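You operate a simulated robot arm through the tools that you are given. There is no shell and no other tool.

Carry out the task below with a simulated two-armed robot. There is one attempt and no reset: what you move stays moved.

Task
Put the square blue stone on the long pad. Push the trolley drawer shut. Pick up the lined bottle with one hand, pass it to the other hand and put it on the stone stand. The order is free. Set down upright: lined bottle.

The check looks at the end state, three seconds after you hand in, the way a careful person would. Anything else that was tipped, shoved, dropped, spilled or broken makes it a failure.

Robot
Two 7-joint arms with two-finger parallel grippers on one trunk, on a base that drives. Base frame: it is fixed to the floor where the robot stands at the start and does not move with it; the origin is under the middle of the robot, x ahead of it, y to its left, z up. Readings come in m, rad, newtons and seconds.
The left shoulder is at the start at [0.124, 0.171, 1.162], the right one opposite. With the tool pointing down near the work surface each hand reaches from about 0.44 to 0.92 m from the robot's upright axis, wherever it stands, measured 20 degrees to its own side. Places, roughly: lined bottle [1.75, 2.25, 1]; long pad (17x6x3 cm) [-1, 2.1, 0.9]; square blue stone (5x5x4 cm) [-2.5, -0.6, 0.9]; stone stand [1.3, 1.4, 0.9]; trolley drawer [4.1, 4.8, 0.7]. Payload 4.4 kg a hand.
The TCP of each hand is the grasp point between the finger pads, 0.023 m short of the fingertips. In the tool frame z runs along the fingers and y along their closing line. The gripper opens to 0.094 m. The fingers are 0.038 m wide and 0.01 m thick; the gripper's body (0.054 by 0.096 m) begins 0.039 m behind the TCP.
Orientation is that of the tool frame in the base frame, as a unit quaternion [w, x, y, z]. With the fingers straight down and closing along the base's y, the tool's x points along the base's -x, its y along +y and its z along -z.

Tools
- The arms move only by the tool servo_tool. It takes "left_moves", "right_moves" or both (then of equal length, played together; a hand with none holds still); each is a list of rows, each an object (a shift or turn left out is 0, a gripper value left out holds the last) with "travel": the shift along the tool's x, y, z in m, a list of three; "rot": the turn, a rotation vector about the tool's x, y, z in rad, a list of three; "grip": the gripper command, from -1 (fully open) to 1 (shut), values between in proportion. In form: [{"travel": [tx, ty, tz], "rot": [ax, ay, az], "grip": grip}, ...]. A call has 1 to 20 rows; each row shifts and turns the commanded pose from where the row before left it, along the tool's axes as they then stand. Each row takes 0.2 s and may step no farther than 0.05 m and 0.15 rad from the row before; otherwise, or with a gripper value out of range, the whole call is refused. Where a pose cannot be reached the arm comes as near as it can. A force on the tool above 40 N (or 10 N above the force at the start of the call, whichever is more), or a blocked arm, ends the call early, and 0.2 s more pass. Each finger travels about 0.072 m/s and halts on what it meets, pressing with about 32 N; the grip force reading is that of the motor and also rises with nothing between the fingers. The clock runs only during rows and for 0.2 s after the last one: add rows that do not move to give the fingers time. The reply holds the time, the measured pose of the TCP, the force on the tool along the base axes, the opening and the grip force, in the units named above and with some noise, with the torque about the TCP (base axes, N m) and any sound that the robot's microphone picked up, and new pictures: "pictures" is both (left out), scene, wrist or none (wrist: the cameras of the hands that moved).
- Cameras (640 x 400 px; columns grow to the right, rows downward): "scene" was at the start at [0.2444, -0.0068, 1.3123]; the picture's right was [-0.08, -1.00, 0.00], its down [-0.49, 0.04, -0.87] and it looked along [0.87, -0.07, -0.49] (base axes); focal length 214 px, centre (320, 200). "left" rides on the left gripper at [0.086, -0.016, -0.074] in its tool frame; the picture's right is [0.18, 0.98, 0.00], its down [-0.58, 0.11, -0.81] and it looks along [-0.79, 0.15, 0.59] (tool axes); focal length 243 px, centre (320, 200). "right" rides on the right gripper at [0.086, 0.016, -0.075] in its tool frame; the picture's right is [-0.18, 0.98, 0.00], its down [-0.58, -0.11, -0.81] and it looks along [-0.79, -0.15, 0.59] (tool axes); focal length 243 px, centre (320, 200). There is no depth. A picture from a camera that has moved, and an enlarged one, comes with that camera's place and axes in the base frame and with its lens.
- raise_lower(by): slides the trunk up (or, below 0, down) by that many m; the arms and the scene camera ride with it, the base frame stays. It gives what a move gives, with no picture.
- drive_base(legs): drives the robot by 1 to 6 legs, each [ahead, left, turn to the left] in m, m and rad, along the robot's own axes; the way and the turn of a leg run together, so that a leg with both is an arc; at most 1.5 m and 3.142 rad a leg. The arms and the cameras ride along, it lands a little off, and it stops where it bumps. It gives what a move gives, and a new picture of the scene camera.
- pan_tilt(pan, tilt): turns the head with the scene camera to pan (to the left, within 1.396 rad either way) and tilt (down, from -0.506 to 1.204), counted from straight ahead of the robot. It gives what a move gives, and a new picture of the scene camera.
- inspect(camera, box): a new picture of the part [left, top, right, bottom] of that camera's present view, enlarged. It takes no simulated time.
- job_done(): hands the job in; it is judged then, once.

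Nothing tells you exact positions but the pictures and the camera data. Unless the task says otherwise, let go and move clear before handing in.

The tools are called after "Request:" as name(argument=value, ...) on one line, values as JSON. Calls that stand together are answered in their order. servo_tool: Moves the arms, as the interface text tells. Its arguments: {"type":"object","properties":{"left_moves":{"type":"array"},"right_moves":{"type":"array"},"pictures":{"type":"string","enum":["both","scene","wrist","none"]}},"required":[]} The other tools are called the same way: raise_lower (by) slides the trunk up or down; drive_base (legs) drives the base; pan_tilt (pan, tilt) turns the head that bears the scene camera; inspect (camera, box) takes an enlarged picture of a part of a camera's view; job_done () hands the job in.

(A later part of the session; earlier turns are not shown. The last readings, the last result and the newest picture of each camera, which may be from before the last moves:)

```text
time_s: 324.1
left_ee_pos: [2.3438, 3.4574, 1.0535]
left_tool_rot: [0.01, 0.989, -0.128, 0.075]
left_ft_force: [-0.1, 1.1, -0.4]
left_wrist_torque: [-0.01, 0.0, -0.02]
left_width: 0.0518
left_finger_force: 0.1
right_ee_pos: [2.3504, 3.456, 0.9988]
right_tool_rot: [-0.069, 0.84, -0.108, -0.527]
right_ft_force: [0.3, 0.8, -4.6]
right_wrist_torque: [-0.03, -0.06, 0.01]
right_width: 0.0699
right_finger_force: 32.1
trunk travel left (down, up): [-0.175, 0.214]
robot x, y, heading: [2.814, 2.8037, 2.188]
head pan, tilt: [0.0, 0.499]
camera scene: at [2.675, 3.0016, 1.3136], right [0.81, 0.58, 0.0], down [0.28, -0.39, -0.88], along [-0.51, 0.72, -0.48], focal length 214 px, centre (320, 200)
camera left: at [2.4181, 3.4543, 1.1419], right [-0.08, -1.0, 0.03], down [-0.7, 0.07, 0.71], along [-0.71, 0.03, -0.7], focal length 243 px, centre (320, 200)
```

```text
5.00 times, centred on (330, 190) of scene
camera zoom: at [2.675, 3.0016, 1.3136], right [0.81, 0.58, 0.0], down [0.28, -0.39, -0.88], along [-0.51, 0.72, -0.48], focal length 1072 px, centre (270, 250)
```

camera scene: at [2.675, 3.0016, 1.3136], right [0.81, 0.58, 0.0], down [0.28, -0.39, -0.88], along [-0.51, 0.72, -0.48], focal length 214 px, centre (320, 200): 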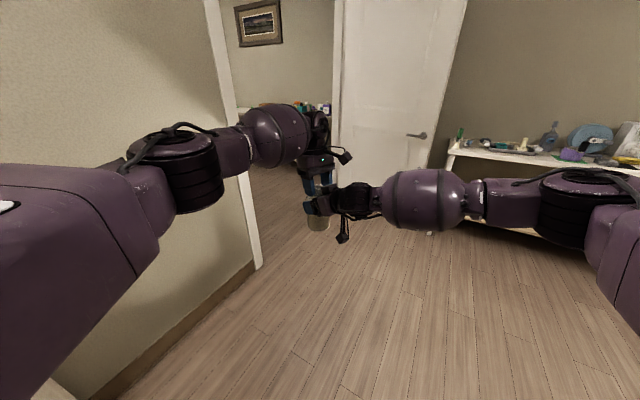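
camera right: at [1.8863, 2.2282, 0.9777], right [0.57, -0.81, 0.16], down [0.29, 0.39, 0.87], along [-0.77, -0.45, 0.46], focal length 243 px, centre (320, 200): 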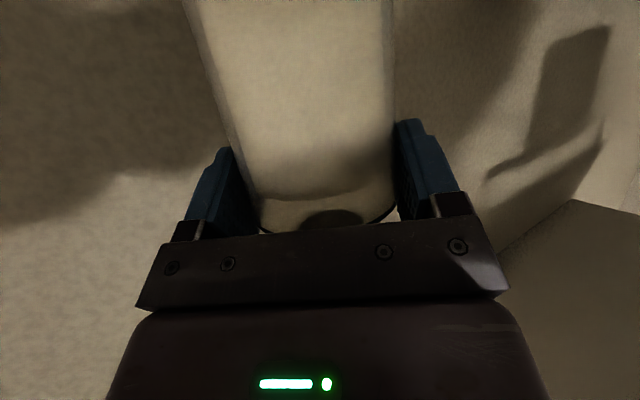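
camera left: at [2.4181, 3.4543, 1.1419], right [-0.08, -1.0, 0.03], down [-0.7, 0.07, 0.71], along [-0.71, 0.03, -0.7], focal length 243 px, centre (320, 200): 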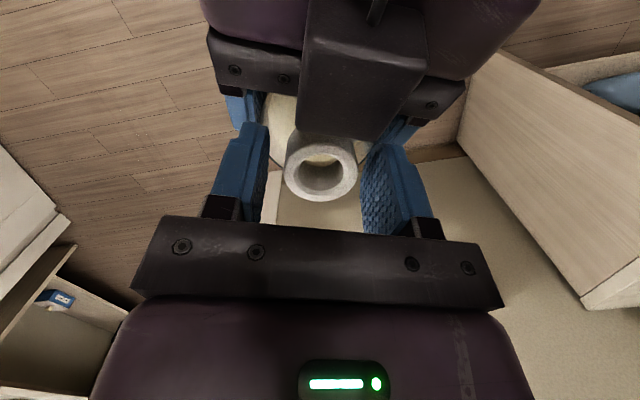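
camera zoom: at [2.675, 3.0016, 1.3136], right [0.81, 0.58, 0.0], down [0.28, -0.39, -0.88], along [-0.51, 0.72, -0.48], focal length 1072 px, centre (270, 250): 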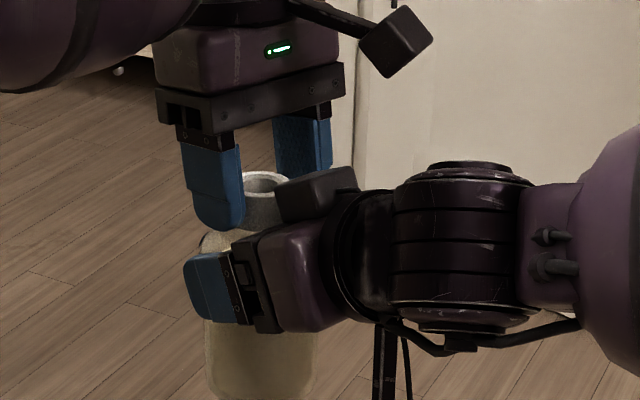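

The left fingers straddle the ring. Closing the left gripper while the right one still holds.

Request:
servo_tool(left_moves=[{"grip": 0.1}, {"grip": 0.3}, {"grip": 0.4}, {"grip": 0.4}, {"grip": 0.4}], pictures="both")

Request:
inspect(camera="scene", box=[280, 150, 380, 230])

```text
time_s: 325.3
left_ee_pos: [2.3424, 3.458, 1.0536]
left_tool_rot: [0.011, 0.989, -0.129, 0.076]
left_ft_force: [0.7, -6.4, 0.3]
left_wrist_torque: [0.18, -0.08, -0.32]
left_width: 0.0483
left_finger_force: 32.0
right_ee_pos: [2.3501, 3.4557, 0.9986]
right_tool_rot: [-0.069, 0.84, -0.109, -0.527]
right_ft_force: [-1.2, 6.0, -3.7]
right_wrist_torque: [-0.54, -0.02, 0.2]
right_width: 0.0701
right_finger_force: 31.3
trunk travel left (down, up): [-0.175, 0.214]
robot x, y, heading: [2.8142, 2.8035, 2.192]
head pan, tilt: [0.0, 0.499]
camera scene: at [2.6748, 3.0019, 1.3135], right [0.81, 0.58, 0.0], down [0.28, -0.39, -0.88], along [-0.51, 0.72, -0.48], focal length 214 px, centre (320, 200)
camera left: at [2.4178, 3.4545, 1.1415], right [-0.08, -1.0, 0.03], down [-0.7, 0.07, 0.71], along [-0.71, 0.03, -0.71], focal length 243 px, centre (320, 200)
```

scene: 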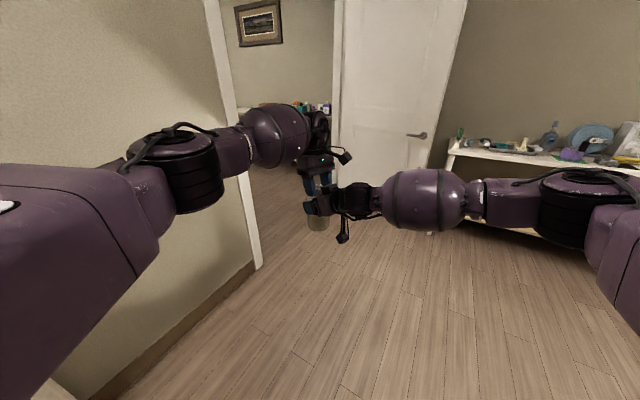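
left: 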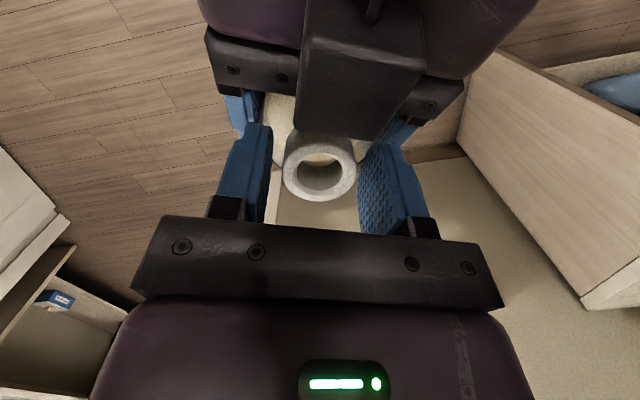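

```text
5.00 times, centred on (330, 190) of scene
camera zoom: at [2.6748, 3.0019, 1.3135], right [0.81, 0.58, 0.0], down [0.28, -0.39, -0.88], along [-0.51, 0.72, -0.48], focal length 1072 px, centre (270, 250)
```

zoom: 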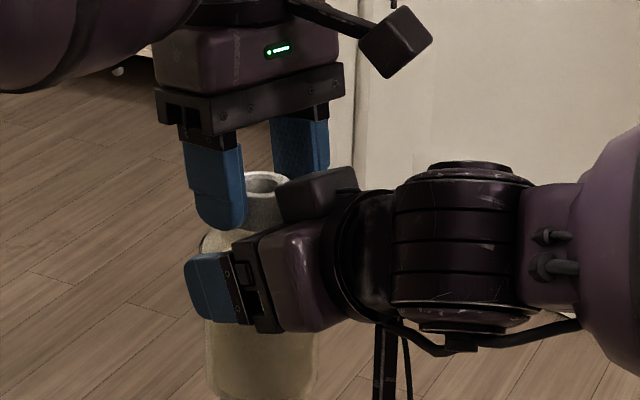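

The left gripper stopped at 48 mm because one finger met the ring first: it's about 4–5 mm off-centre. I'll reopen slightly, shift the left hand over, and close again.

Request:
servo_tool(left_moves=[{"grip": -0.15}, {"grip": -0.15}, {"travel": [0, 0.0045, 0]}, {"grip": 0.1}, {"grip": 0.3}, {"grip": 0.4}, {"grip": 0.4}], pictures="wrist")

```text
time_s: 326.9
left_ee_pos: [2.3421, 3.4542, 1.0544]
left_tool_rot: [0.008, 0.989, -0.13, 0.076]
left_ft_force: [1.7, 28.0, 0.2]
left_wrist_torque: [0.8, 0.27, -0.27]
left_width: 0.0482
left_finger_force: 31.6
right_ee_pos: [2.3492, 3.4521, 0.9988]
right_tool_rot: [-0.066, 0.841, -0.105, -0.527]
right_ft_force: [-0.7, -28.2, -3.3]
right_wrist_torque: [0.71, -0.32, 0.48]
right_width: 0.0702
right_finger_force: 32.0
trunk travel left (down, up): [-0.175, 0.214]
robot x, y, heading: [2.8139, 2.8044, 2.19]
head pan, tilt: [0.0, 0.499]
camera left: at [2.4173, 3.4504, 1.142], right [-0.08, -1.0, 0.03], down [-0.7, 0.07, 0.71], along [-0.71, 0.04, -0.71], focal length 243 px, centre (320, 200)
```

left: 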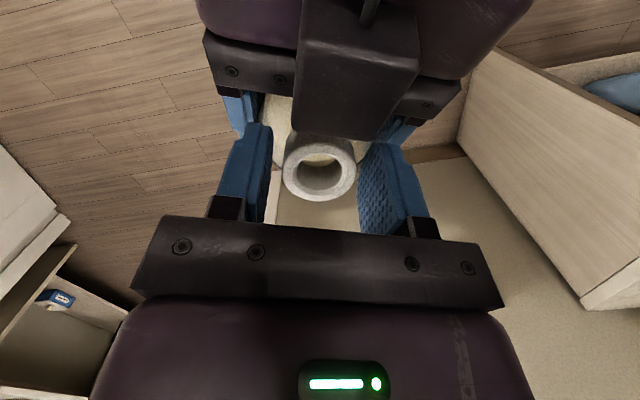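

Both fingers actually meet the bottle's sloping shoulder at 48 mm: the fingertips are a little too low for the ring. I'll open, undo the shift, raise the left hand 8 mm, and close on the ring.

Request:
servo_tool(left_moves=[{"grip": -0.15}, {"grip": -0.15}, {"travel": [0, -0.0037, 0]}, {"travel": [0.0012, 0, -0.008]}, {"travel": [0, 0, 0]}, {"grip": 0.1}, {"grip": 0.3}, {"grip": 0.4}, {"grip": 0.4}], pictures="wrist")

Request:
inspect(camera="scene", box=[280, 150, 380, 230])

```text
time_s: 328.9
left_ee_pos: [2.3424, 3.4579, 1.0609]
left_tool_rot: [0.01, 0.989, -0.129, 0.075]
left_ft_force: [-4.9, 4.8, 0.7]
left_wrist_torque: [0.21, 0.19, -0.28]
left_width: 0.0479
left_finger_force: 32.1
right_ee_pos: [2.3504, 3.454, 0.998]
right_tool_rot: [-0.068, 0.84, -0.108, -0.527]
right_ft_force: [5.8, -4.3, -3.7]
right_wrist_torque: [0.02, 0.23, 0.3]
right_width: 0.07
right_finger_force: 31.8
trunk travel left (down, up): [-0.175, 0.214]
robot x, y, heading: [2.8164, 2.8027, 2.185]
head pan, tilt: [0.0, 0.499]
camera left: at [2.4169, 3.454, 1.1493], right [-0.08, -1.0, 0.03], down [-0.7, 0.07, 0.71], along [-0.71, 0.03, -0.7], focal length 243 px, centre (320, 200)
```

left: 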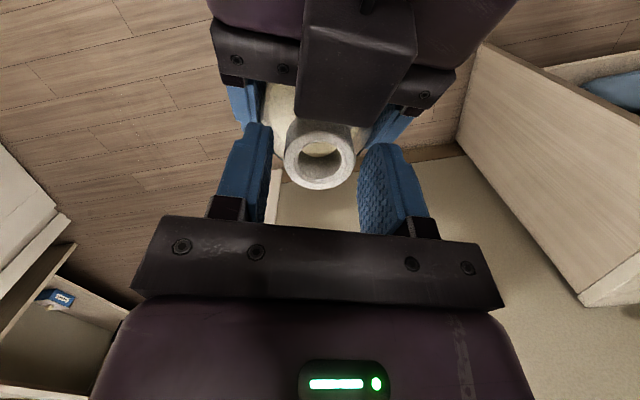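

```text
5.00 times, centred on (330, 190) of scene
camera zoom: at [2.6748, 3.0019, 1.3135], right [0.81, 0.58, 0.0], down [0.28, -0.39, -0.88], along [-0.51, 0.72, -0.48], focal length 1072 px, centre (270, 250)
```

zoom: 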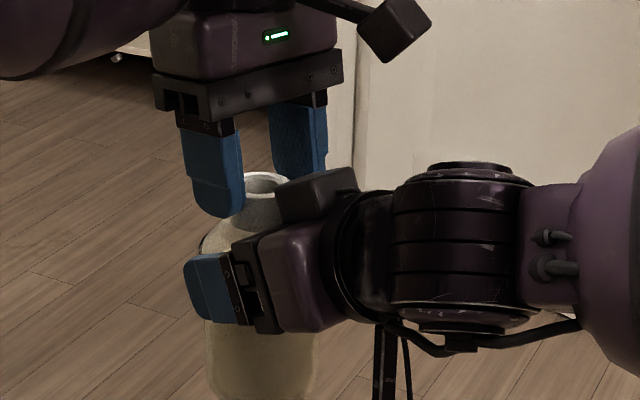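

The grip stops at the same 48 mm at both heights, so the neck is effectively a straight 48 mm collar to the fingers. Before releasing the right hand, I'll test the left hold by pulling up 3 mm and reading the force.

Request:
servo_tool(left_moves=[{"travel": [0.0005, 0, -0.003]}, {"travel": [0, 0, 0]}], pictures="none")

```text
time_s: 329.5
left_ee_pos: [2.3406, 3.4567, 1.0643]
left_tool_rot: [0.011, 0.989, -0.128, 0.075]
left_ft_force: [-13.0, 8.6, -9.9]
left_wrist_torque: [0.39, 0.46, -0.13]
left_width: 0.0483
left_finger_force: 32.1
right_ee_pos: [2.3489, 3.4545, 0.9995]
right_tool_rot: [-0.069, 0.84, -0.108, -0.528]
right_ft_force: [12.4, -8.5, 8.0]
right_wrist_torque: [0.1, 0.38, 0.22]
right_width: 0.0702
right_finger_force: 32.2
trunk travel left (down, up): [-0.175, 0.214]
robot x, y, heading: [2.8161, 2.8017, 2.186]
head pan, tilt: [0.0, 0.499]
```

The left hand holds at least 10 N vertically without slipping, and the bottle weighs about 4.5 N. I'll relax the stored forces and then open the right gripper gradually.

Request:
servo_tool(left_moves=[{"travel": [-0.002, -0.0006, 0.0005]}, {"travel": [0, 0, 0]}, {"travel": [0, 0, 0]}, {"travel": [0, 0, 0]}, {"travel": [0, 0, 0]}, {"travel": [0, 0, 0]}], right_moves=[{"grip": 0.2}, {"grip": 0.2}, {"grip": -0.53}, {"grip": -0.6}, {"grip": -0.66}, {"grip": -0.66}], pictures="both")

Request:
inspect(camera="scene", box=[280, 150, 380, 230])

```text
time_s: 330.9
left_ee_pos: [2.3406, 3.4576, 1.0642]
left_tool_rot: [0.011, 0.989, -0.129, 0.076]
left_ft_force: [0.0, -0.4, -4.6]
left_wrist_torque: [-0.02, 0.02, 0.02]
left_width: 0.0479
left_finger_force: 31.7
right_ee_pos: [2.3499, 3.4543, 0.9984]
right_tool_rot: [-0.068, 0.841, -0.108, -0.526]
right_ft_force: [0.3, 0.3, -0.4]
right_wrist_torque: [-0.02, -0.02, -0.01]
right_width: 0.0779
right_finger_force: 0.1
trunk travel left (down, up): [-0.175, 0.214]
robot x, y, heading: [2.8143, 2.8003, 2.188]
head pan, tilt: [0.0, 0.499]
camera scene: at [2.6748, 3.002, 1.3135], right [0.81, 0.58, 0.0], down [0.28, -0.39, -0.88], along [-0.51, 0.72, -0.48], focal length 214 px, centre (320, 200)
camera right: at [2.4466, 3.413, 0.9516], right [-0.33, -0.93, 0.16], down [0.48, -0.02, 0.87], along [-0.81, 0.37, 0.46], focal length 243 px, centre (320, 200)
camera left: at [2.4158, 3.4552, 1.1515], right [-0.08, -1.0, 0.03], down [-0.7, 0.07, 0.71], along [-0.71, 0.03, -0.71], focal length 243 px, centre (320, 200)
```

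scene: 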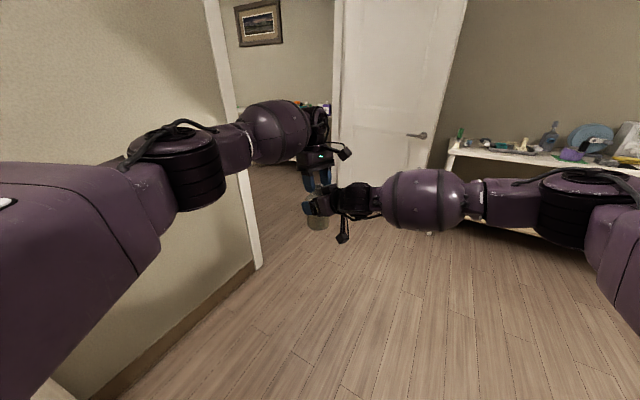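
right: 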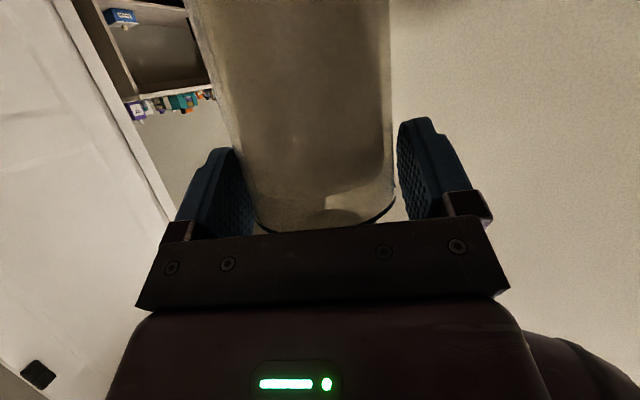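
left: 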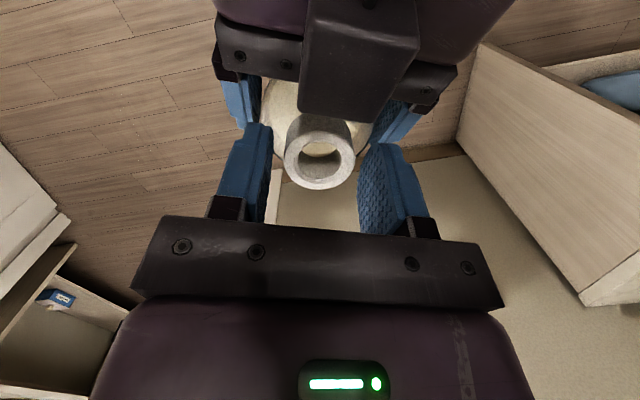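

```text
5.00 times, centred on (330, 190) of scene
camera zoom: at [2.6748, 3.002, 1.3135], right [0.81, 0.58, 0.0], down [0.28, -0.39, -0.88], along [-0.51, 0.72, -0.48], focal length 1072 px, centre (270, 250)
```

zoom: 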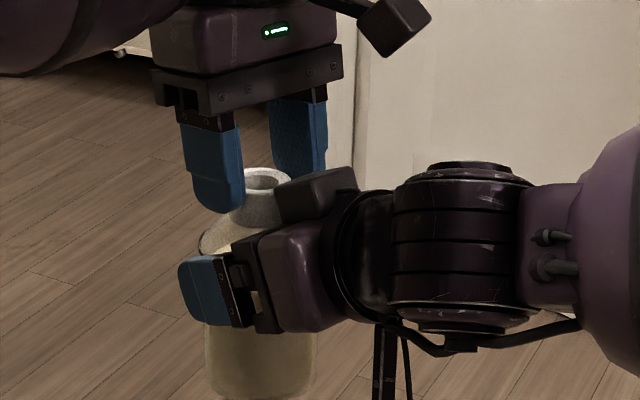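

The left hand now carries the bottle (4.6 N) and the right hand is free. I'll open the right hand further and withdraw it along its pointing line.

Request:
servo_tool(right_moves=[{"grip": -0.9}, {"grip": -0.9}, {"travel": [0.0087, 0, -0.018]}, {"travel": [0.0087, 0, -0.018]}, {"travel": [0.0174, 0, -0.036]}, {"travel": [0.0174, 0, -0.036]}, {"travel": [0.0174, 0, -0.036]}, {"travel": [0, 0, 0]}], pictures="both")

Request:
inspect(camera="scene", box=[260, 130, 420, 250])

```text
time_s: 332.7
left_ee_pos: [2.3388, 3.4584, 1.063]
left_tool_rot: [0.011, 0.989, -0.128, 0.076]
left_ft_force: [-0.1, -0.7, -4.9]
left_wrist_torque: [-0.02, 0.0, -0.01]
left_width: 0.0481
left_finger_force: 31.7
right_ee_pos: [2.5039, 3.4126, 0.9988]
right_tool_rot: [-0.069, 0.841, -0.108, -0.526]
right_ft_force: [0.0, -0.4, 0.6]
right_wrist_torque: [-0.02, -0.02, 0.02]
right_width: 0.0894
right_finger_force: 0.0
trunk travel left (down, up): [-0.175, 0.214]
robot x, y, heading: [2.8101, 2.8018, 2.189]
head pan, tilt: [0.0, 0.499]
camera scene: at [2.6741, 3.002, 1.3133], right [0.81, 0.58, 0.0], down [0.28, -0.39, -0.88], along [-0.51, 0.71, -0.48], focal length 214 px, centre (320, 200)
camera right: at [2.6013, 3.3712, 0.9517], right [-0.33, -0.93, 0.16], down [0.48, -0.02, 0.88], along [-0.81, 0.36, 0.46], focal length 243 px, centre (320, 200)
```

scene: 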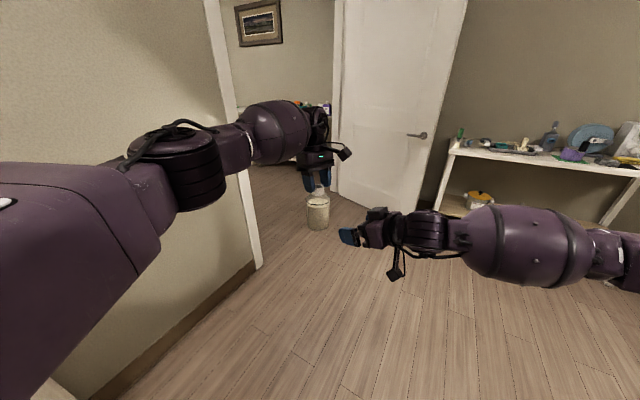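
right: 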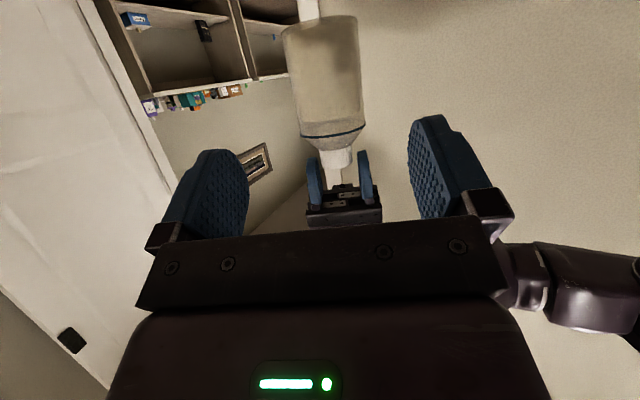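

```text
3.33 times, centred on (340, 190) of scene
camera zoom: at [2.6741, 3.002, 1.3133], right [0.81, 0.58, 0.0], down [0.28, -0.39, -0.88], along [-0.51, 0.71, -0.48], focal length 715 px, centre (253, 233)
```

zoom: 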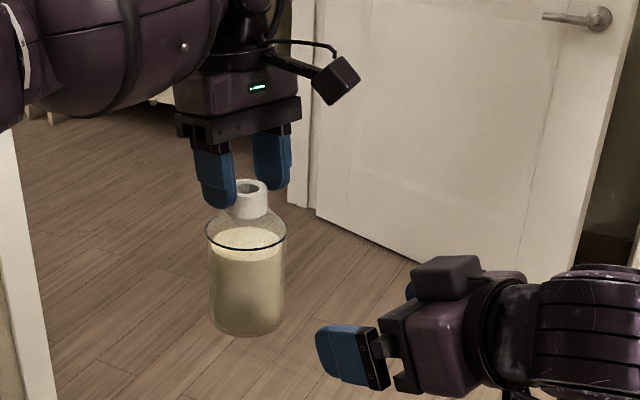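

The hand-over worked: the left hand holds the bottle upright by the neck. I'll bring it up and closer for carrying, then restore the right hand's posture.

Request:
servo_tool(left_moves=[{"travel": [0.0071, 0.0352, -0.0203]}, {"travel": [0.0071, 0.0352, -0.0203]}, {"travel": [0.0071, 0.0352, -0.0203]}, {"travel": [0.0071, 0.0352, -0.0203]}, {"travel": [0.0071, 0.0352, -0.0203]}, {"travel": [0.0071, 0.0352, -0.0203]}, {"travel": [0.0071, 0.0352, -0.0203]}, {"travel": [0.0071, 0.0352, -0.0203]}, {"travel": [0.0071, 0.0352, -0.0203]}, {"travel": [0, 0, 0]}], right_moves=[{"rot": [0, 0.14, 0]}, {"rot": [0, 0.14, 0]}, {"rot": [0, 0.14, 0]}, {"rot": [0, 0.14, 0]}, {"rot": [0, 0.14, 0]}, {"rot": [0, 0.14, 0]}, {"rot": [0, 0.14, 0]}, {"rot": [0, 0.137, 0]}, {"travel": [0, 0, -0.04]}, {"travel": [0, 0, -0.04]}], pictures="scene")

```text
time_s: 334.9
left_ee_pos: [2.2924, 3.1437, 1.2533]
left_tool_rot: [0.011, 0.989, -0.128, 0.077]
left_ft_force: [-0.1, 0.3, -4.4]
left_wrist_torque: [0.05, 0.03, 0.02]
left_width: 0.0481
left_finger_force: 32.1
right_ee_pos: [2.503, 3.4148, 1.0782]
right_tool_rot: [-0.001, 0.992, -0.128, 0.0]
right_ft_force: [-0.2, -0.8, -0.6]
right_wrist_torque: [0.0, 0.0, 0.0]
right_width: 0.0893
right_finger_force: 0.0
trunk travel left (down, up): [-0.175, 0.214]
robot x, y, heading: [2.8183, 2.8034, 2.186]
head pan, tilt: [0.0, 0.499]
camera scene: at [2.6744, 3.0025, 1.3132], right [0.81, 0.58, 0.0], down [0.28, -0.39, -0.88], along [-0.51, 0.72, -0.48], focal length 214 px, centre (320, 200)
```

scene: 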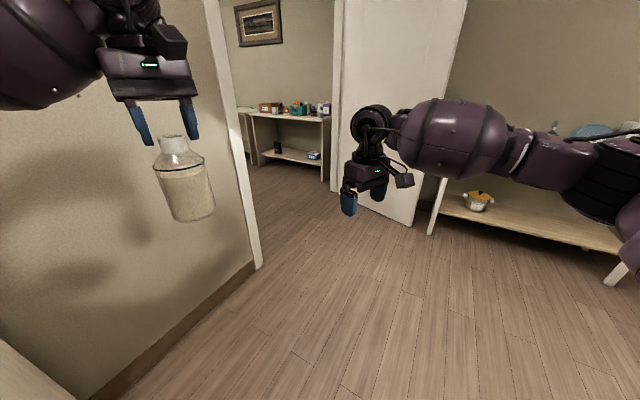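

Request:
servo_tool(right_moves=[{"travel": [0.0408, -0.0016, -0.027]}, {"travel": [0.0408, -0.0016, -0.027]}, {"travel": [0.0408, -0.0016, -0.027]}, {"travel": [0.0408, -0.0016, -0.027]}, {"travel": [0.0408, -0.0016, -0.027]}, {"travel": [0.0408, -0.0016, -0.027]}, {"rot": [0, 0, 0.14], "grip": 1.0}, {"rot": [0, 0, 0.14]}, {"rot": [0, 0, 0.14]}, {"rot": [0, 0, 0.14]}, {"rot": [0, 0, 0.138]}, {"travel": [0, 0, 0]}], pictures="none")

Request:
pan_tilt(pan=0.0, tilt=0.35)

```text
time_s: 337.5
left_ee_pos: [2.2925, 3.1429, 1.2544]
left_tool_rot: [0.011, 0.989, -0.128, 0.076]
left_ft_force: [0.3, 0.3, -5.3]
left_wrist_torque: [-0.02, 0.01, 0.03]
left_width: 0.048
left_finger_force: 32.4
right_ee_pos: [2.7435, 3.3611, 1.2403]
right_tool_rot: [-0.001, 0.888, -0.461, -0.002]
right_ft_force: [-0.3, -0.7, -1.1]
right_wrist_torque: [-0.01, -0.04, 0.0]
right_width: 0.0001
right_finger_force: 31.9
trunk travel left (down, up): [-0.175, 0.214]
robot x, y, heading: [2.8193, 2.8045, 2.192]
head pan, tilt: [0.0, 0.499]
```

```text
time_s: 338.2
left_ee_pos: [2.2943, 3.142, 1.2535]
left_tool_rot: [0.01, 0.989, -0.128, 0.076]
left_ft_force: [0.9, -1.1, -5.4]
left_wrist_torque: [-0.02, 0.01, 0.01]
left_width: 0.0479
left_finger_force: 31.8
right_ee_pos: [2.7442, 3.3604, 1.2414]
right_tool_rot: [0.0, 0.888, -0.459, -0.002]
right_ft_force: [-0.4, 0.1, 0.1]
right_wrist_torque: [-0.01, 0.01, 0.01]
right_width: 0.0
right_finger_force: 31.8
trunk travel left (down, up): [-0.175, 0.214]
robot x, y, heading: [2.8139, 2.8039, 2.19]
head pan, tilt: [0.0, 0.351]
camera scene: at [2.6735, 3.0035, 1.3271], right [0.81, 0.58, 0.0], down [0.2, -0.28, -0.94], along [-0.54, 0.76, -0.34], focal length 214 px, centre (320, 200)
```

scene: 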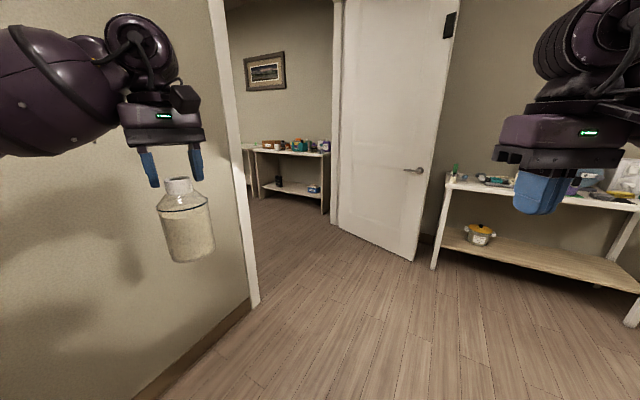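

Request:
inspect(camera="scene", box=[110, 90, 250, 280])

Request:
inspect(camera="left", box=[200, 60, 440, 240])

```text
2.11 times, centred on (180, 185) of scene
camera zoom: at [2.6735, 3.0035, 1.3271], right [0.81, 0.58, 0.0], down [0.2, -0.28, -0.94], along [-0.54, 0.76, -0.34], focal length 452 px, centre (615, 232)
```

zoom: 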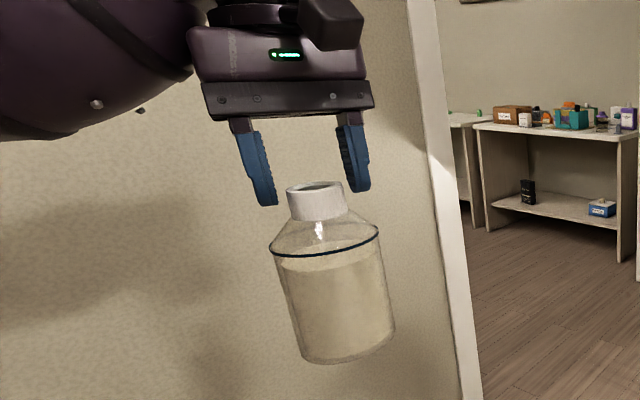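

```text
2.22 times, centred on (320, 150) of left
camera zoom: at [2.3688, 3.1399, 1.3417], right [-0.08, -1.0, 0.03], down [-0.7, 0.07, 0.71], along [-0.71, 0.03, -0.71], focal length 539 px, centre (320, 311)
```

zoom: 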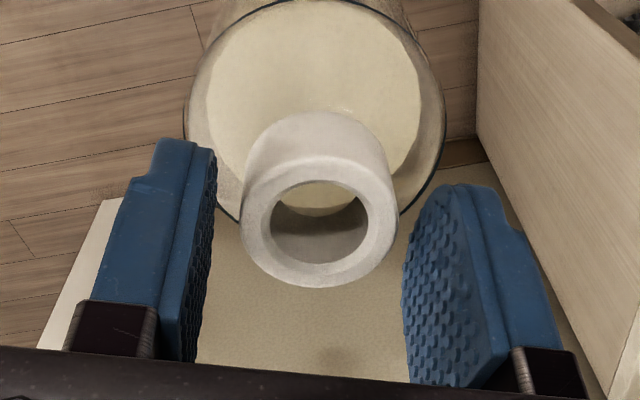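

The bottle hangs upright in the left hand. Now I'll drive back through the doorway (centre y≈4.4) into the workshop.

Request:
drive_base(legs=[[0.7, -0.37, 0], [0.7, -0.37, 0], [0, 0, 0.95]])

Request:
pan_tilt(pan=0.0, tilt=0.4)

```text
time_s: 348.0
left_ee_pos: [1.9927, 4.3278, 1.2551]
left_tool_rot: [-0.013, 0.979, 0.19, 0.074]
left_ft_force: [-1.1, 0.1, -5.1]
left_wrist_torque: [0.01, -0.02, -0.04]
left_width: 0.048
left_finger_force: 31.6
right_ee_pos: [2.2275, 4.7805, 1.2442]
right_tool_rot: [-0.005, 0.985, -0.171, -0.003]
right_ft_force: [0.3, 0.0, -0.1]
right_wrist_torque: [0.02, -0.03, -0.03]
right_width: 0.0
right_finger_force: 32.0
trunk travel left (down, up): [-0.175, 0.214]
robot x, y, heading: [2.6105, 4.3708, 2.828]
head pan, tilt: [0.0, 0.351]
stopped in leg 3: the robot was blocked; the commanded pose is now the measured one
camera scene: at [2.3829, 4.4419, 1.3284], right [0.31, 0.95, 0.0], down [0.32, -0.1, -0.94], along [-0.89, 0.29, -0.34], focal length 214 px, centre (320, 200)
```

scene: 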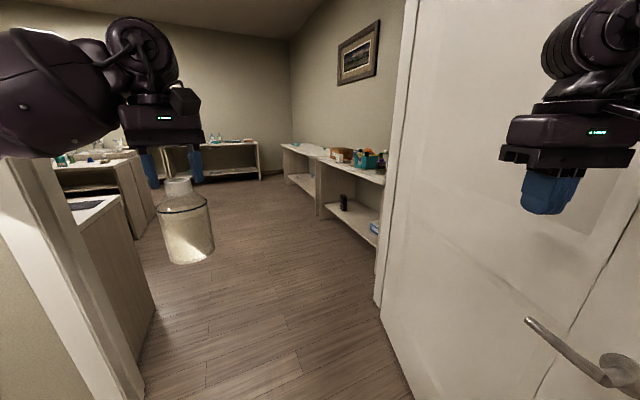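

```text
time_s: 348.6
left_ee_pos: [1.9941, 4.3271, 1.2557]
left_tool_rot: [-0.015, 0.979, 0.192, 0.073]
left_ft_force: [0.3, -0.2, -6.8]
left_wrist_torque: [-0.07, 0.01, -0.02]
left_width: 0.0479
left_finger_force: 32.7
right_ee_pos: [2.2301, 4.7809, 1.243]
right_tool_rot: [-0.004, 0.986, -0.169, -0.003]
right_ft_force: [0.3, 1.0, 0.9]
right_wrist_torque: [-0.01, 0.02, 0.03]
right_width: 0.0001
right_finger_force: 32.2
trunk travel left (down, up): [-0.175, 0.214]
robot x, y, heading: [2.6077, 4.37, 2.833]
head pan, tilt: [0.0, 0.4]
camera scene: at [2.3853, 4.4422, 1.3244], right [0.31, 0.95, 0.0], down [0.37, -0.12, -0.92], along [-0.88, 0.28, -0.38], focal length 214 px, centre (320, 200)
```

scene: 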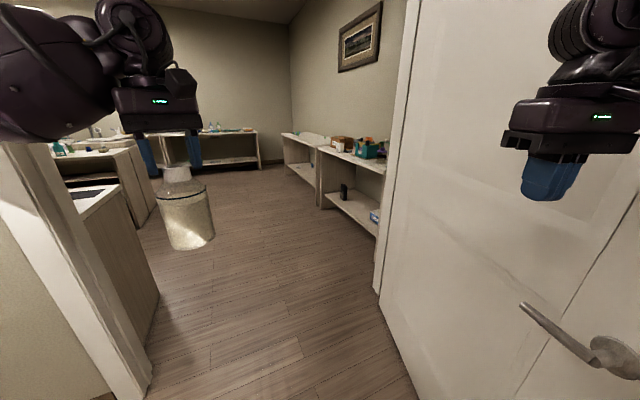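

The turn was blocked; the right elbow is probably close to the side table or door. Let me look to the right.

Request:
pan_tilt(pan=-0.9, tilt=0.4)

Request:
pan_tilt(pan=-1.35, tilt=0.5)

```text
time_s: 349.8
left_ee_pos: [1.9957, 4.3267, 1.2555]
left_tool_rot: [-0.014, 0.979, 0.191, 0.073]
left_ft_force: [0.6, -1.0, -4.5]
left_wrist_torque: [-0.01, -0.04, -0.02]
left_width: 0.0479
left_finger_force: 31.7
right_ee_pos: [2.2296, 4.7807, 1.2417]
right_tool_rot: [-0.004, 0.986, -0.168, -0.002]
right_ft_force: [-0.9, 0.0, 0.6]
right_wrist_torque: [0.0, -0.02, 0.01]
right_width: 0.0
right_finger_force: 31.5
trunk travel left (down, up): [-0.175, 0.214]
robot x, y, heading: [2.6086, 4.368, 2.83]
head pan, tilt: [-0.901, 0.4]
camera scene: at [2.4411, 4.5005, 1.3242], right [0.94, 0.35, 0.0], down [0.13, -0.36, -0.92], along [-0.33, 0.86, -0.38], focal length 214 px, centre (320, 200)
```

scene: 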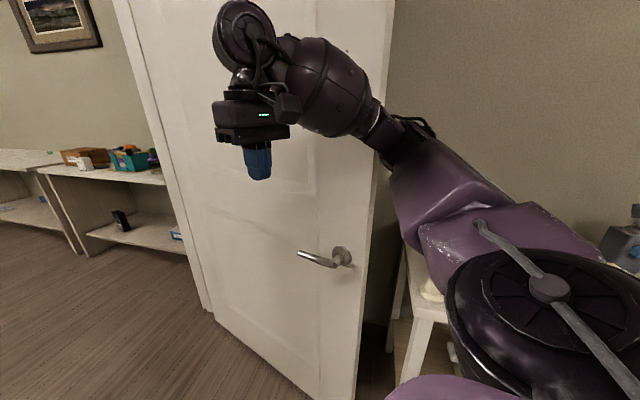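

```text
time_s: 350.7
left_ee_pos: [1.9949, 4.327, 1.2566]
left_tool_rot: [-0.013, 0.978, 0.192, 0.074]
left_ft_force: [-0.3, -0.1, -3.8]
left_wrist_torque: [0.01, 0.0, 0.03]
left_width: 0.0479
left_finger_force: 32.0
right_ee_pos: [2.2298, 4.7805, 1.2435]
right_tool_rot: [-0.004, 0.986, -0.169, -0.003]
right_ft_force: [0.2, -0.6, 0.3]
right_wrist_torque: [-0.03, 0.0, -0.02]
right_width: 0.0005
right_finger_force: 32.2
trunk travel left (down, up): [-0.175, 0.214]
robot x, y, heading: [2.609, 4.3702, 2.833]
head pan, tilt: [-1.349, 0.499]
camera scene: at [2.4817, 4.5044, 1.3148], right [1.0, -0.09, -0.01], down [-0.05, -0.47, -0.88], along [0.07, 0.88, -0.48], focal length 214 px, centre (320, 200)
```

scene: 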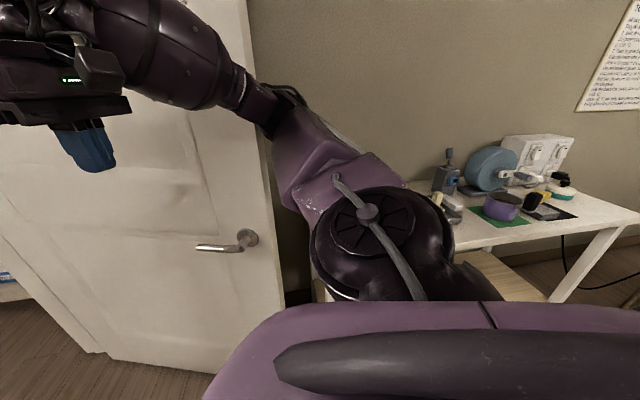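

The right elbow is against the open door's edge. I'll turn back slightly, then stretch both arms forward to make myself narrower before going through.

Request:
drive_base(legs=[[0, 0, -0.2], [0, 0.12, 0]])

Request:
pan_tilt(pan=-0.9, tilt=0.4)

```text
time_s: 353.2
left_ee_pos: [1.9336, 4.3477, 1.2521]
left_tool_rot: [-0.004, 0.993, 0.093, 0.078]
left_ft_force: [-0.3, -0.5, -5.1]
left_wrist_torque: [-0.04, -0.01, 0.03]
left_width: 0.0477
left_finger_force: 31.9
right_ee_pos: [2.2535, 4.7466, 1.2396]
right_tool_rot: [-0.003, 0.964, -0.265, 0.0]
right_ft_force: [-0.6, 0.0, 0.1]
right_wrist_torque: [0.01, 0.0, -0.02]
right_width: 0.0002
right_finger_force: 32.5
trunk travel left (down, up): [-0.175, 0.214]
robot x, y, heading: [2.5512, 4.2642, 2.626]
head pan, tilt: [-1.349, 0.499]
camera scene: at [2.4457, 4.4276, 1.3136], right [0.96, -0.28, 0.0], down [-0.14, -0.46, -0.88], along [0.25, 0.84, -0.48], focal length 214 px, centre (320, 200)
```

scene: 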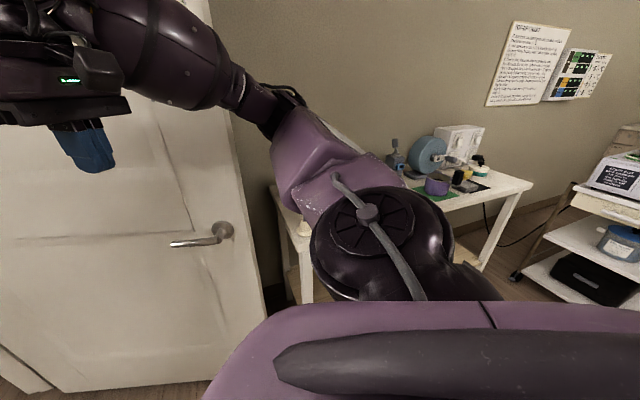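

```text
time_s: 354.1
left_ee_pos: [1.9333, 4.349, 1.2531]
left_tool_rot: [-0.005, 0.993, 0.094, 0.078]
left_ft_force: [0.7, 0.4, -4.5]
left_wrist_torque: [0.02, 0.01, 0.02]
left_width: 0.0478
left_finger_force: 31.5
right_ee_pos: [2.253, 4.7471, 1.2386]
right_tool_rot: [-0.003, 0.964, -0.266, 0.001]
right_ft_force: [0.7, 0.4, -0.9]
right_wrist_torque: [0.01, -0.03, -0.04]
right_width: 0.0
right_finger_force: 31.8
trunk travel left (down, up): [-0.175, 0.214]
robot x, y, heading: [2.5502, 4.2632, 2.634]
head pan, tilt: [-0.901, 0.4]
camera scene: at [2.4053, 4.4322, 1.3227], right [0.99, 0.16, 0.0], down [0.06, -0.38, -0.92], along [-0.15, 0.91, -0.39], focal length 214 px, centre (320, 200)
```

scene: 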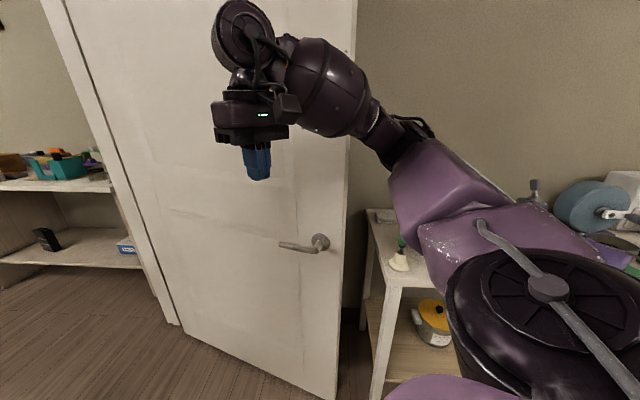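

Request:
servo_tool(left_moves=[{"travel": [-0.0041, -0.0263, -0.0008]}, {"travel": [-0.0041, -0.0263, -0.0008]}, {"travel": [-0.0041, -0.0263, -0.0008]}, {"travel": [-0.0041, -0.0263, -0.0008]}, {"travel": [-0.0041, -0.0263, -0.0008]}, {"travel": [-0.0041, -0.0263, -0.0008]}, {"travel": [0, 0, 0]}], right_moves=[{"travel": [-0.0367, 0.0278, 0]}, {"travel": [-0.0367, 0.0278, 0]}, {"travel": [-0.0367, 0.0278, 0]}, {"travel": [-0.0367, 0.0278, 0]}, {"travel": [-0.0367, 0.0278, 0]}, {"travel": [-0.0367, 0.0278, 0]}, {"travel": [0, 0, 0]}], pictures="none")

Request:
pan_tilt(pan=0.0, tilt=0.4)

```text
time_s: 355.7
left_ee_pos: [1.8797, 4.5011, 1.2538]
left_tool_rot: [-0.005, 0.993, 0.094, 0.077]
left_ft_force: [0.4, -1.1, -4.5]
left_wrist_torque: [-0.02, 0.0, -0.02]
left_width: 0.0476
left_finger_force: 32.1
right_ee_pos: [1.9798, 4.7166, 1.2384]
right_tool_rot: [-0.004, 0.964, -0.266, 0.0]
right_ft_force: [-0.2, -0.3, -0.6]
right_wrist_torque: [0.01, -0.02, 0.01]
right_width: 0.0
right_finger_force: 32.3
trunk travel left (down, up): [-0.175, 0.214]
robot x, y, heading: [2.5499, 4.2646, 2.634]
head pan, tilt: [-0.901, 0.4]
```

```text
time_s: 356.9
left_ee_pos: [1.8795, 4.4988, 1.2526]
left_tool_rot: [-0.004, 0.993, 0.094, 0.077]
left_ft_force: [0.2, -0.2, -4.5]
left_wrist_torque: [0.03, 0.02, 0.0]
left_width: 0.0478
left_finger_force: 32.0
right_ee_pos: [1.9785, 4.7159, 1.2374]
right_tool_rot: [-0.004, 0.964, -0.265, 0.001]
right_ft_force: [0.6, 0.6, -0.2]
right_wrist_torque: [-0.02, -0.01, 0.02]
right_width: 0.0001
right_finger_force: 32.4
trunk travel left (down, up): [-0.175, 0.214]
robot x, y, heading: [2.554, 4.2701, 2.633]
head pan, tilt: [0.0, 0.4]
camera scene: at [2.3392, 4.3862, 1.3226], right [0.49, 0.87, 0.0], down [0.34, -0.19, -0.92], along [-0.8, 0.45, -0.39], focal length 214 px, centre (320, 200)
```

scene: 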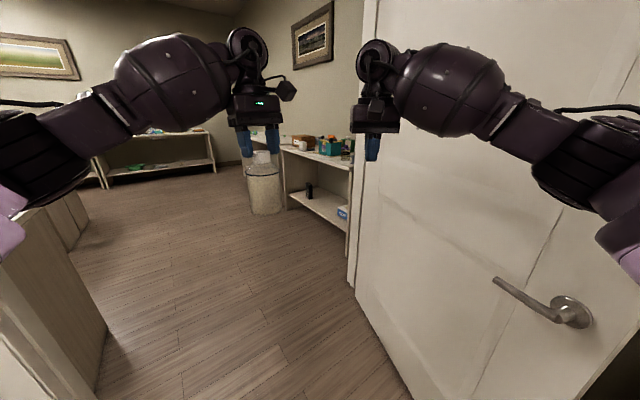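

Request:
drive_base(legs=[[0, 0, 0.5]])

Request:
pan_tilt(pan=0.9, tilt=0.4)

Request:
pan_tilt(pan=-1.0, tilt=0.4)

```text
time_s: 358.7
left_ee_pos: [1.8502, 4.1488, 1.2545]
left_tool_rot: [-0.024, 0.939, 0.336, 0.074]
left_ft_force: [-0.7, 0.0, -4.5]
left_wrist_torque: [0.02, 0.06, -0.02]
left_width: 0.0476
left_finger_force: 31.8
right_ee_pos: [1.8333, 4.3854, 1.2377]
right_tool_rot: [-0.003, 1.0, -0.019, 0.0]
right_ft_force: [-0.2, 0.0, 0.0]
right_wrist_torque: [0.02, 0.0, 0.0]
right_width: 0.0001
right_finger_force: 31.9
trunk travel left (down, up): [-0.175, 0.214]
robot x, y, heading: [2.5536, 4.265, 3.129]
head pan, tilt: [0.0, 0.4]
camera scene: at [2.3078, 4.2679, 1.3226], right [0.01, 1.0, 0.0], down [0.39, 0.0, -0.92], along [-0.92, 0.01, -0.39], focal length 214 px, centre (320, 200)
```

scene: 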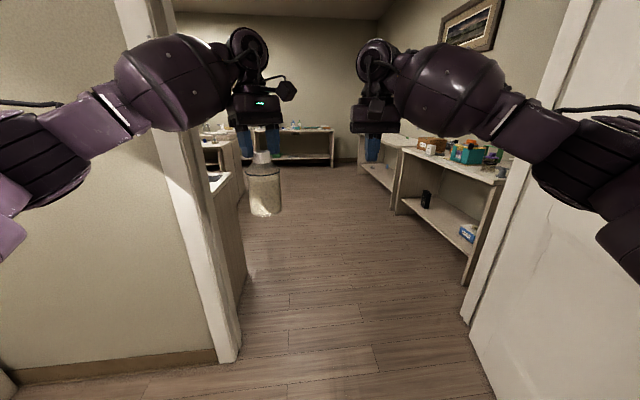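

```text
time_s: 359.9
left_ee_pos: [1.8509, 4.1501, 1.253]
left_tool_rot: [-0.023, 0.939, 0.337, 0.072]
left_ft_force: [-1.0, 0.2, -4.6]
left_wrist_torque: [0.01, 0.0, 0.0]
left_width: 0.0478
left_finger_force: 31.9
right_ee_pos: [1.8335, 4.3867, 1.2387]
right_tool_rot: [-0.003, 1.0, -0.018, 0.0]
right_ft_force: [0.9, -0.6, 0.3]
right_wrist_torque: [0.0, -0.01, 0.0]
right_width: 0.0
right_finger_force: 32.0
trunk travel left (down, up): [-0.175, 0.214]
robot x, y, heading: [2.5522, 4.2693, 3.13]
head pan, tilt: [0.901, 0.4]
camera scene: at [2.3421, 4.1956, 1.3226], right [-0.78, 0.63, 0.0], down [0.25, 0.3, -0.92], along [-0.58, -0.72, -0.39], focal length 214 px, centre (320, 200)
```

scene: 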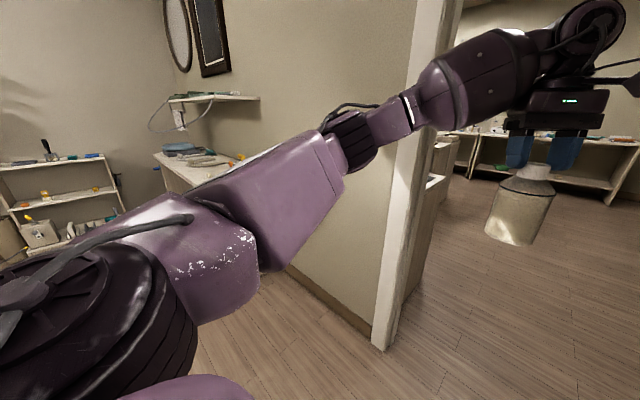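

```text
time_s: 361.8
left_ee_pos: [1.8493, 4.1497, 1.2531]
left_tool_rot: [-0.024, 0.939, 0.336, 0.074]
left_ft_force: [0.1, -0.2, -4.8]
left_wrist_torque: [-0.02, 0.0, 0.03]
left_width: 0.0475
left_finger_force: 31.9
right_ee_pos: [1.8326, 4.3858, 1.2375]
right_tool_rot: [-0.003, 1.0, -0.02, 0.0]
right_ft_force: [0.2, 0.0, 0.0]
right_wrist_torque: [0.01, -0.01, 0.0]
right_width: 0.0001
right_finger_force: 32.2
trunk travel left (down, up): [-0.175, 0.214]
robot x, y, heading: [2.5539, 4.2647, 3.132]
head pan, tilt: [-1.0, 0.4]
camera scene: at [2.3512, 4.346, 1.3226], right [0.85, 0.53, 0.0], down [0.21, -0.33, -0.92], along [-0.49, 0.78, -0.39], focal length 214 px, centre (320, 200)
```

scene: 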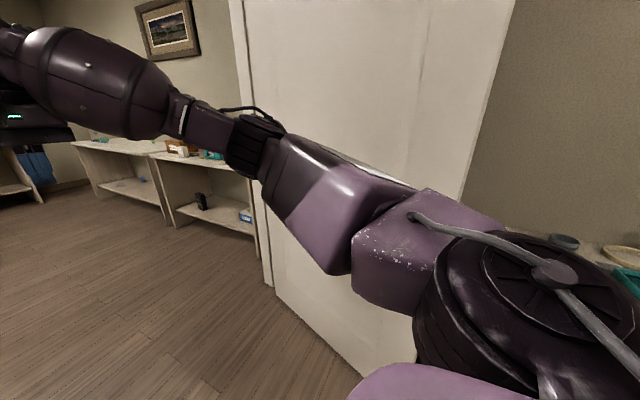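

With the arms forward I'm narrower (about ±0.43 m). I'll shift 0.12 m north and drive straight west through the doorway.

Request:
drive_base(legs=[[0, -0.12, 0], [1.05, 0, 0], [1.05, 0, 0]])

Request:
pan_tilt(pan=0.9, tilt=0.4)

```text
time_s: 373.5
left_ee_pos: [-0.2459, 4.299, 1.2529]
left_tool_rot: [-0.023, 0.94, 0.332, 0.073]
left_ft_force: [-0.1, -0.1, -4.8]
left_wrist_torque: [0.04, -0.01, 0.01]
left_width: 0.0472
left_finger_force: 32.1
right_ee_pos: [-0.2606, 4.5364, 1.238]
right_tool_rot: [-0.002, 1.0, -0.023, 0.0]
right_ft_force: [-0.2, 0.4, 0.3]
right_wrist_torque: [0.0, -0.03, -0.05]
right_width: 0.0
right_finger_force: 32.1
trunk travel left (down, up): [-0.175, 0.214]
robot x, y, heading: [0.4615, 4.4106, 3.128]
head pan, tilt: [-1.0, 0.4]
camera scene: at [0.2576, 4.4915, 1.3227], right [0.85, 0.52, 0.0], down [0.2, -0.33, -0.92], along [-0.48, 0.78, -0.39], focal length 214 px, centre (320, 200)
```

scene: 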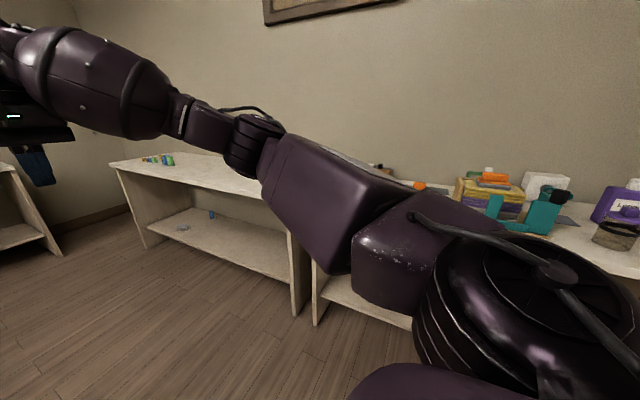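

```text
time_s: 375.4
left_ee_pos: [-0.2462, 4.298, 1.2527]
left_tool_rot: [-0.023, 0.94, 0.332, 0.072]
left_ft_force: [0.2, 0.0, -4.8]
left_wrist_torque: [-0.02, -0.02, 0.0]
left_width: 0.0472
left_finger_force: 32.1
right_ee_pos: [-0.2597, 4.5368, 1.2385]
right_tool_rot: [-0.003, 1.0, -0.024, 0.0]
right_ft_force: [-0.2, 0.0, 0.2]
right_wrist_torque: [-0.01, -0.04, 0.0]
right_width: 0.0001
right_finger_force: 32.1
trunk travel left (down, up): [-0.175, 0.214]
robot x, y, heading: [0.4568, 4.407, 3.123]
head pan, tilt: [0.901, 0.4]
camera scene: at [0.2471, 4.3411, 1.3226], right [-0.77, 0.64, 0.0], down [0.25, 0.3, -0.92], along [-0.59, -0.71, -0.39], focal length 214 px, centre (320, 200)
```

scene: 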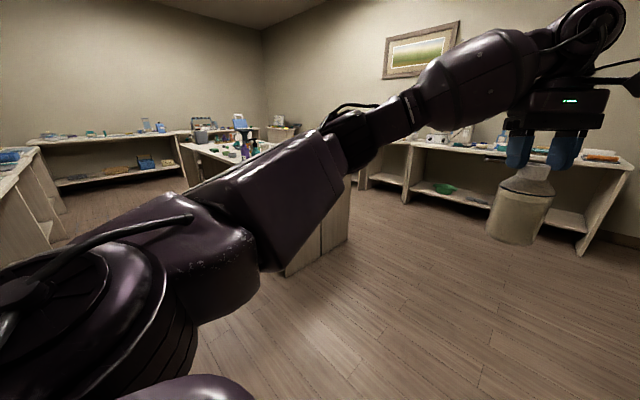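

I'm through the doorway. The left grip width is creeping down slightly, so I'll check whether the bottle is slipping.

Request:
inspect(camera="left", box=[200, 60, 440, 240])

Request:
inspect(camera="scene", box=[460, 70, 640, 260])

```text
2.22 times, centred on (320, 150) of left
camera zoom: at [-0.1993, 4.3586, 1.3409], right [0.76, -0.65, 0.03], down [-0.48, -0.52, 0.71], along [-0.44, -0.55, -0.71], focal length 539 px, centre (320, 311)
```

zoom: 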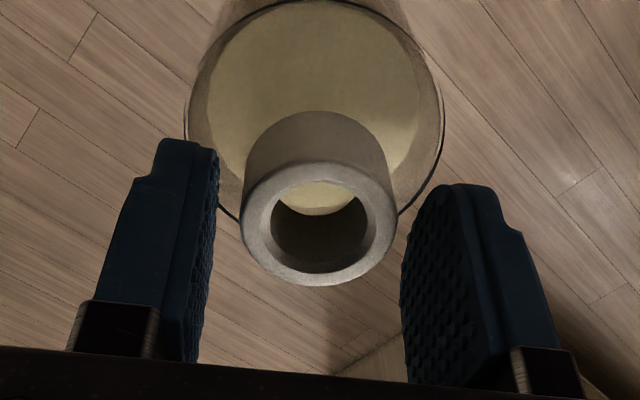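

```text
2.11 times, centred on (550, 165) of scene
camera zoom: at [0.2471, 4.3411, 1.3226], right [-0.77, 0.64, 0.0], down [0.25, 0.3, -0.92], along [-0.59, -0.71, -0.39], focal length 452 px, centre (-164, 274)
```

zoom: 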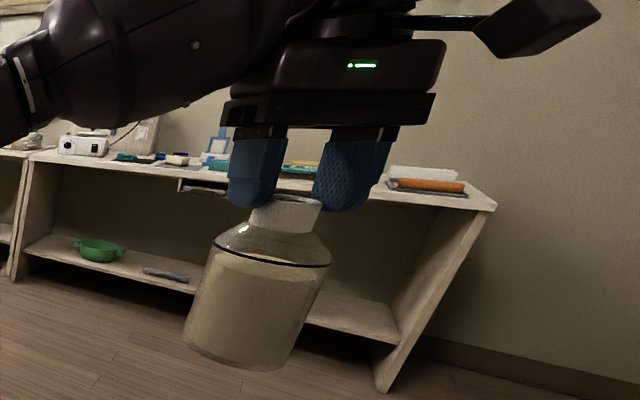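

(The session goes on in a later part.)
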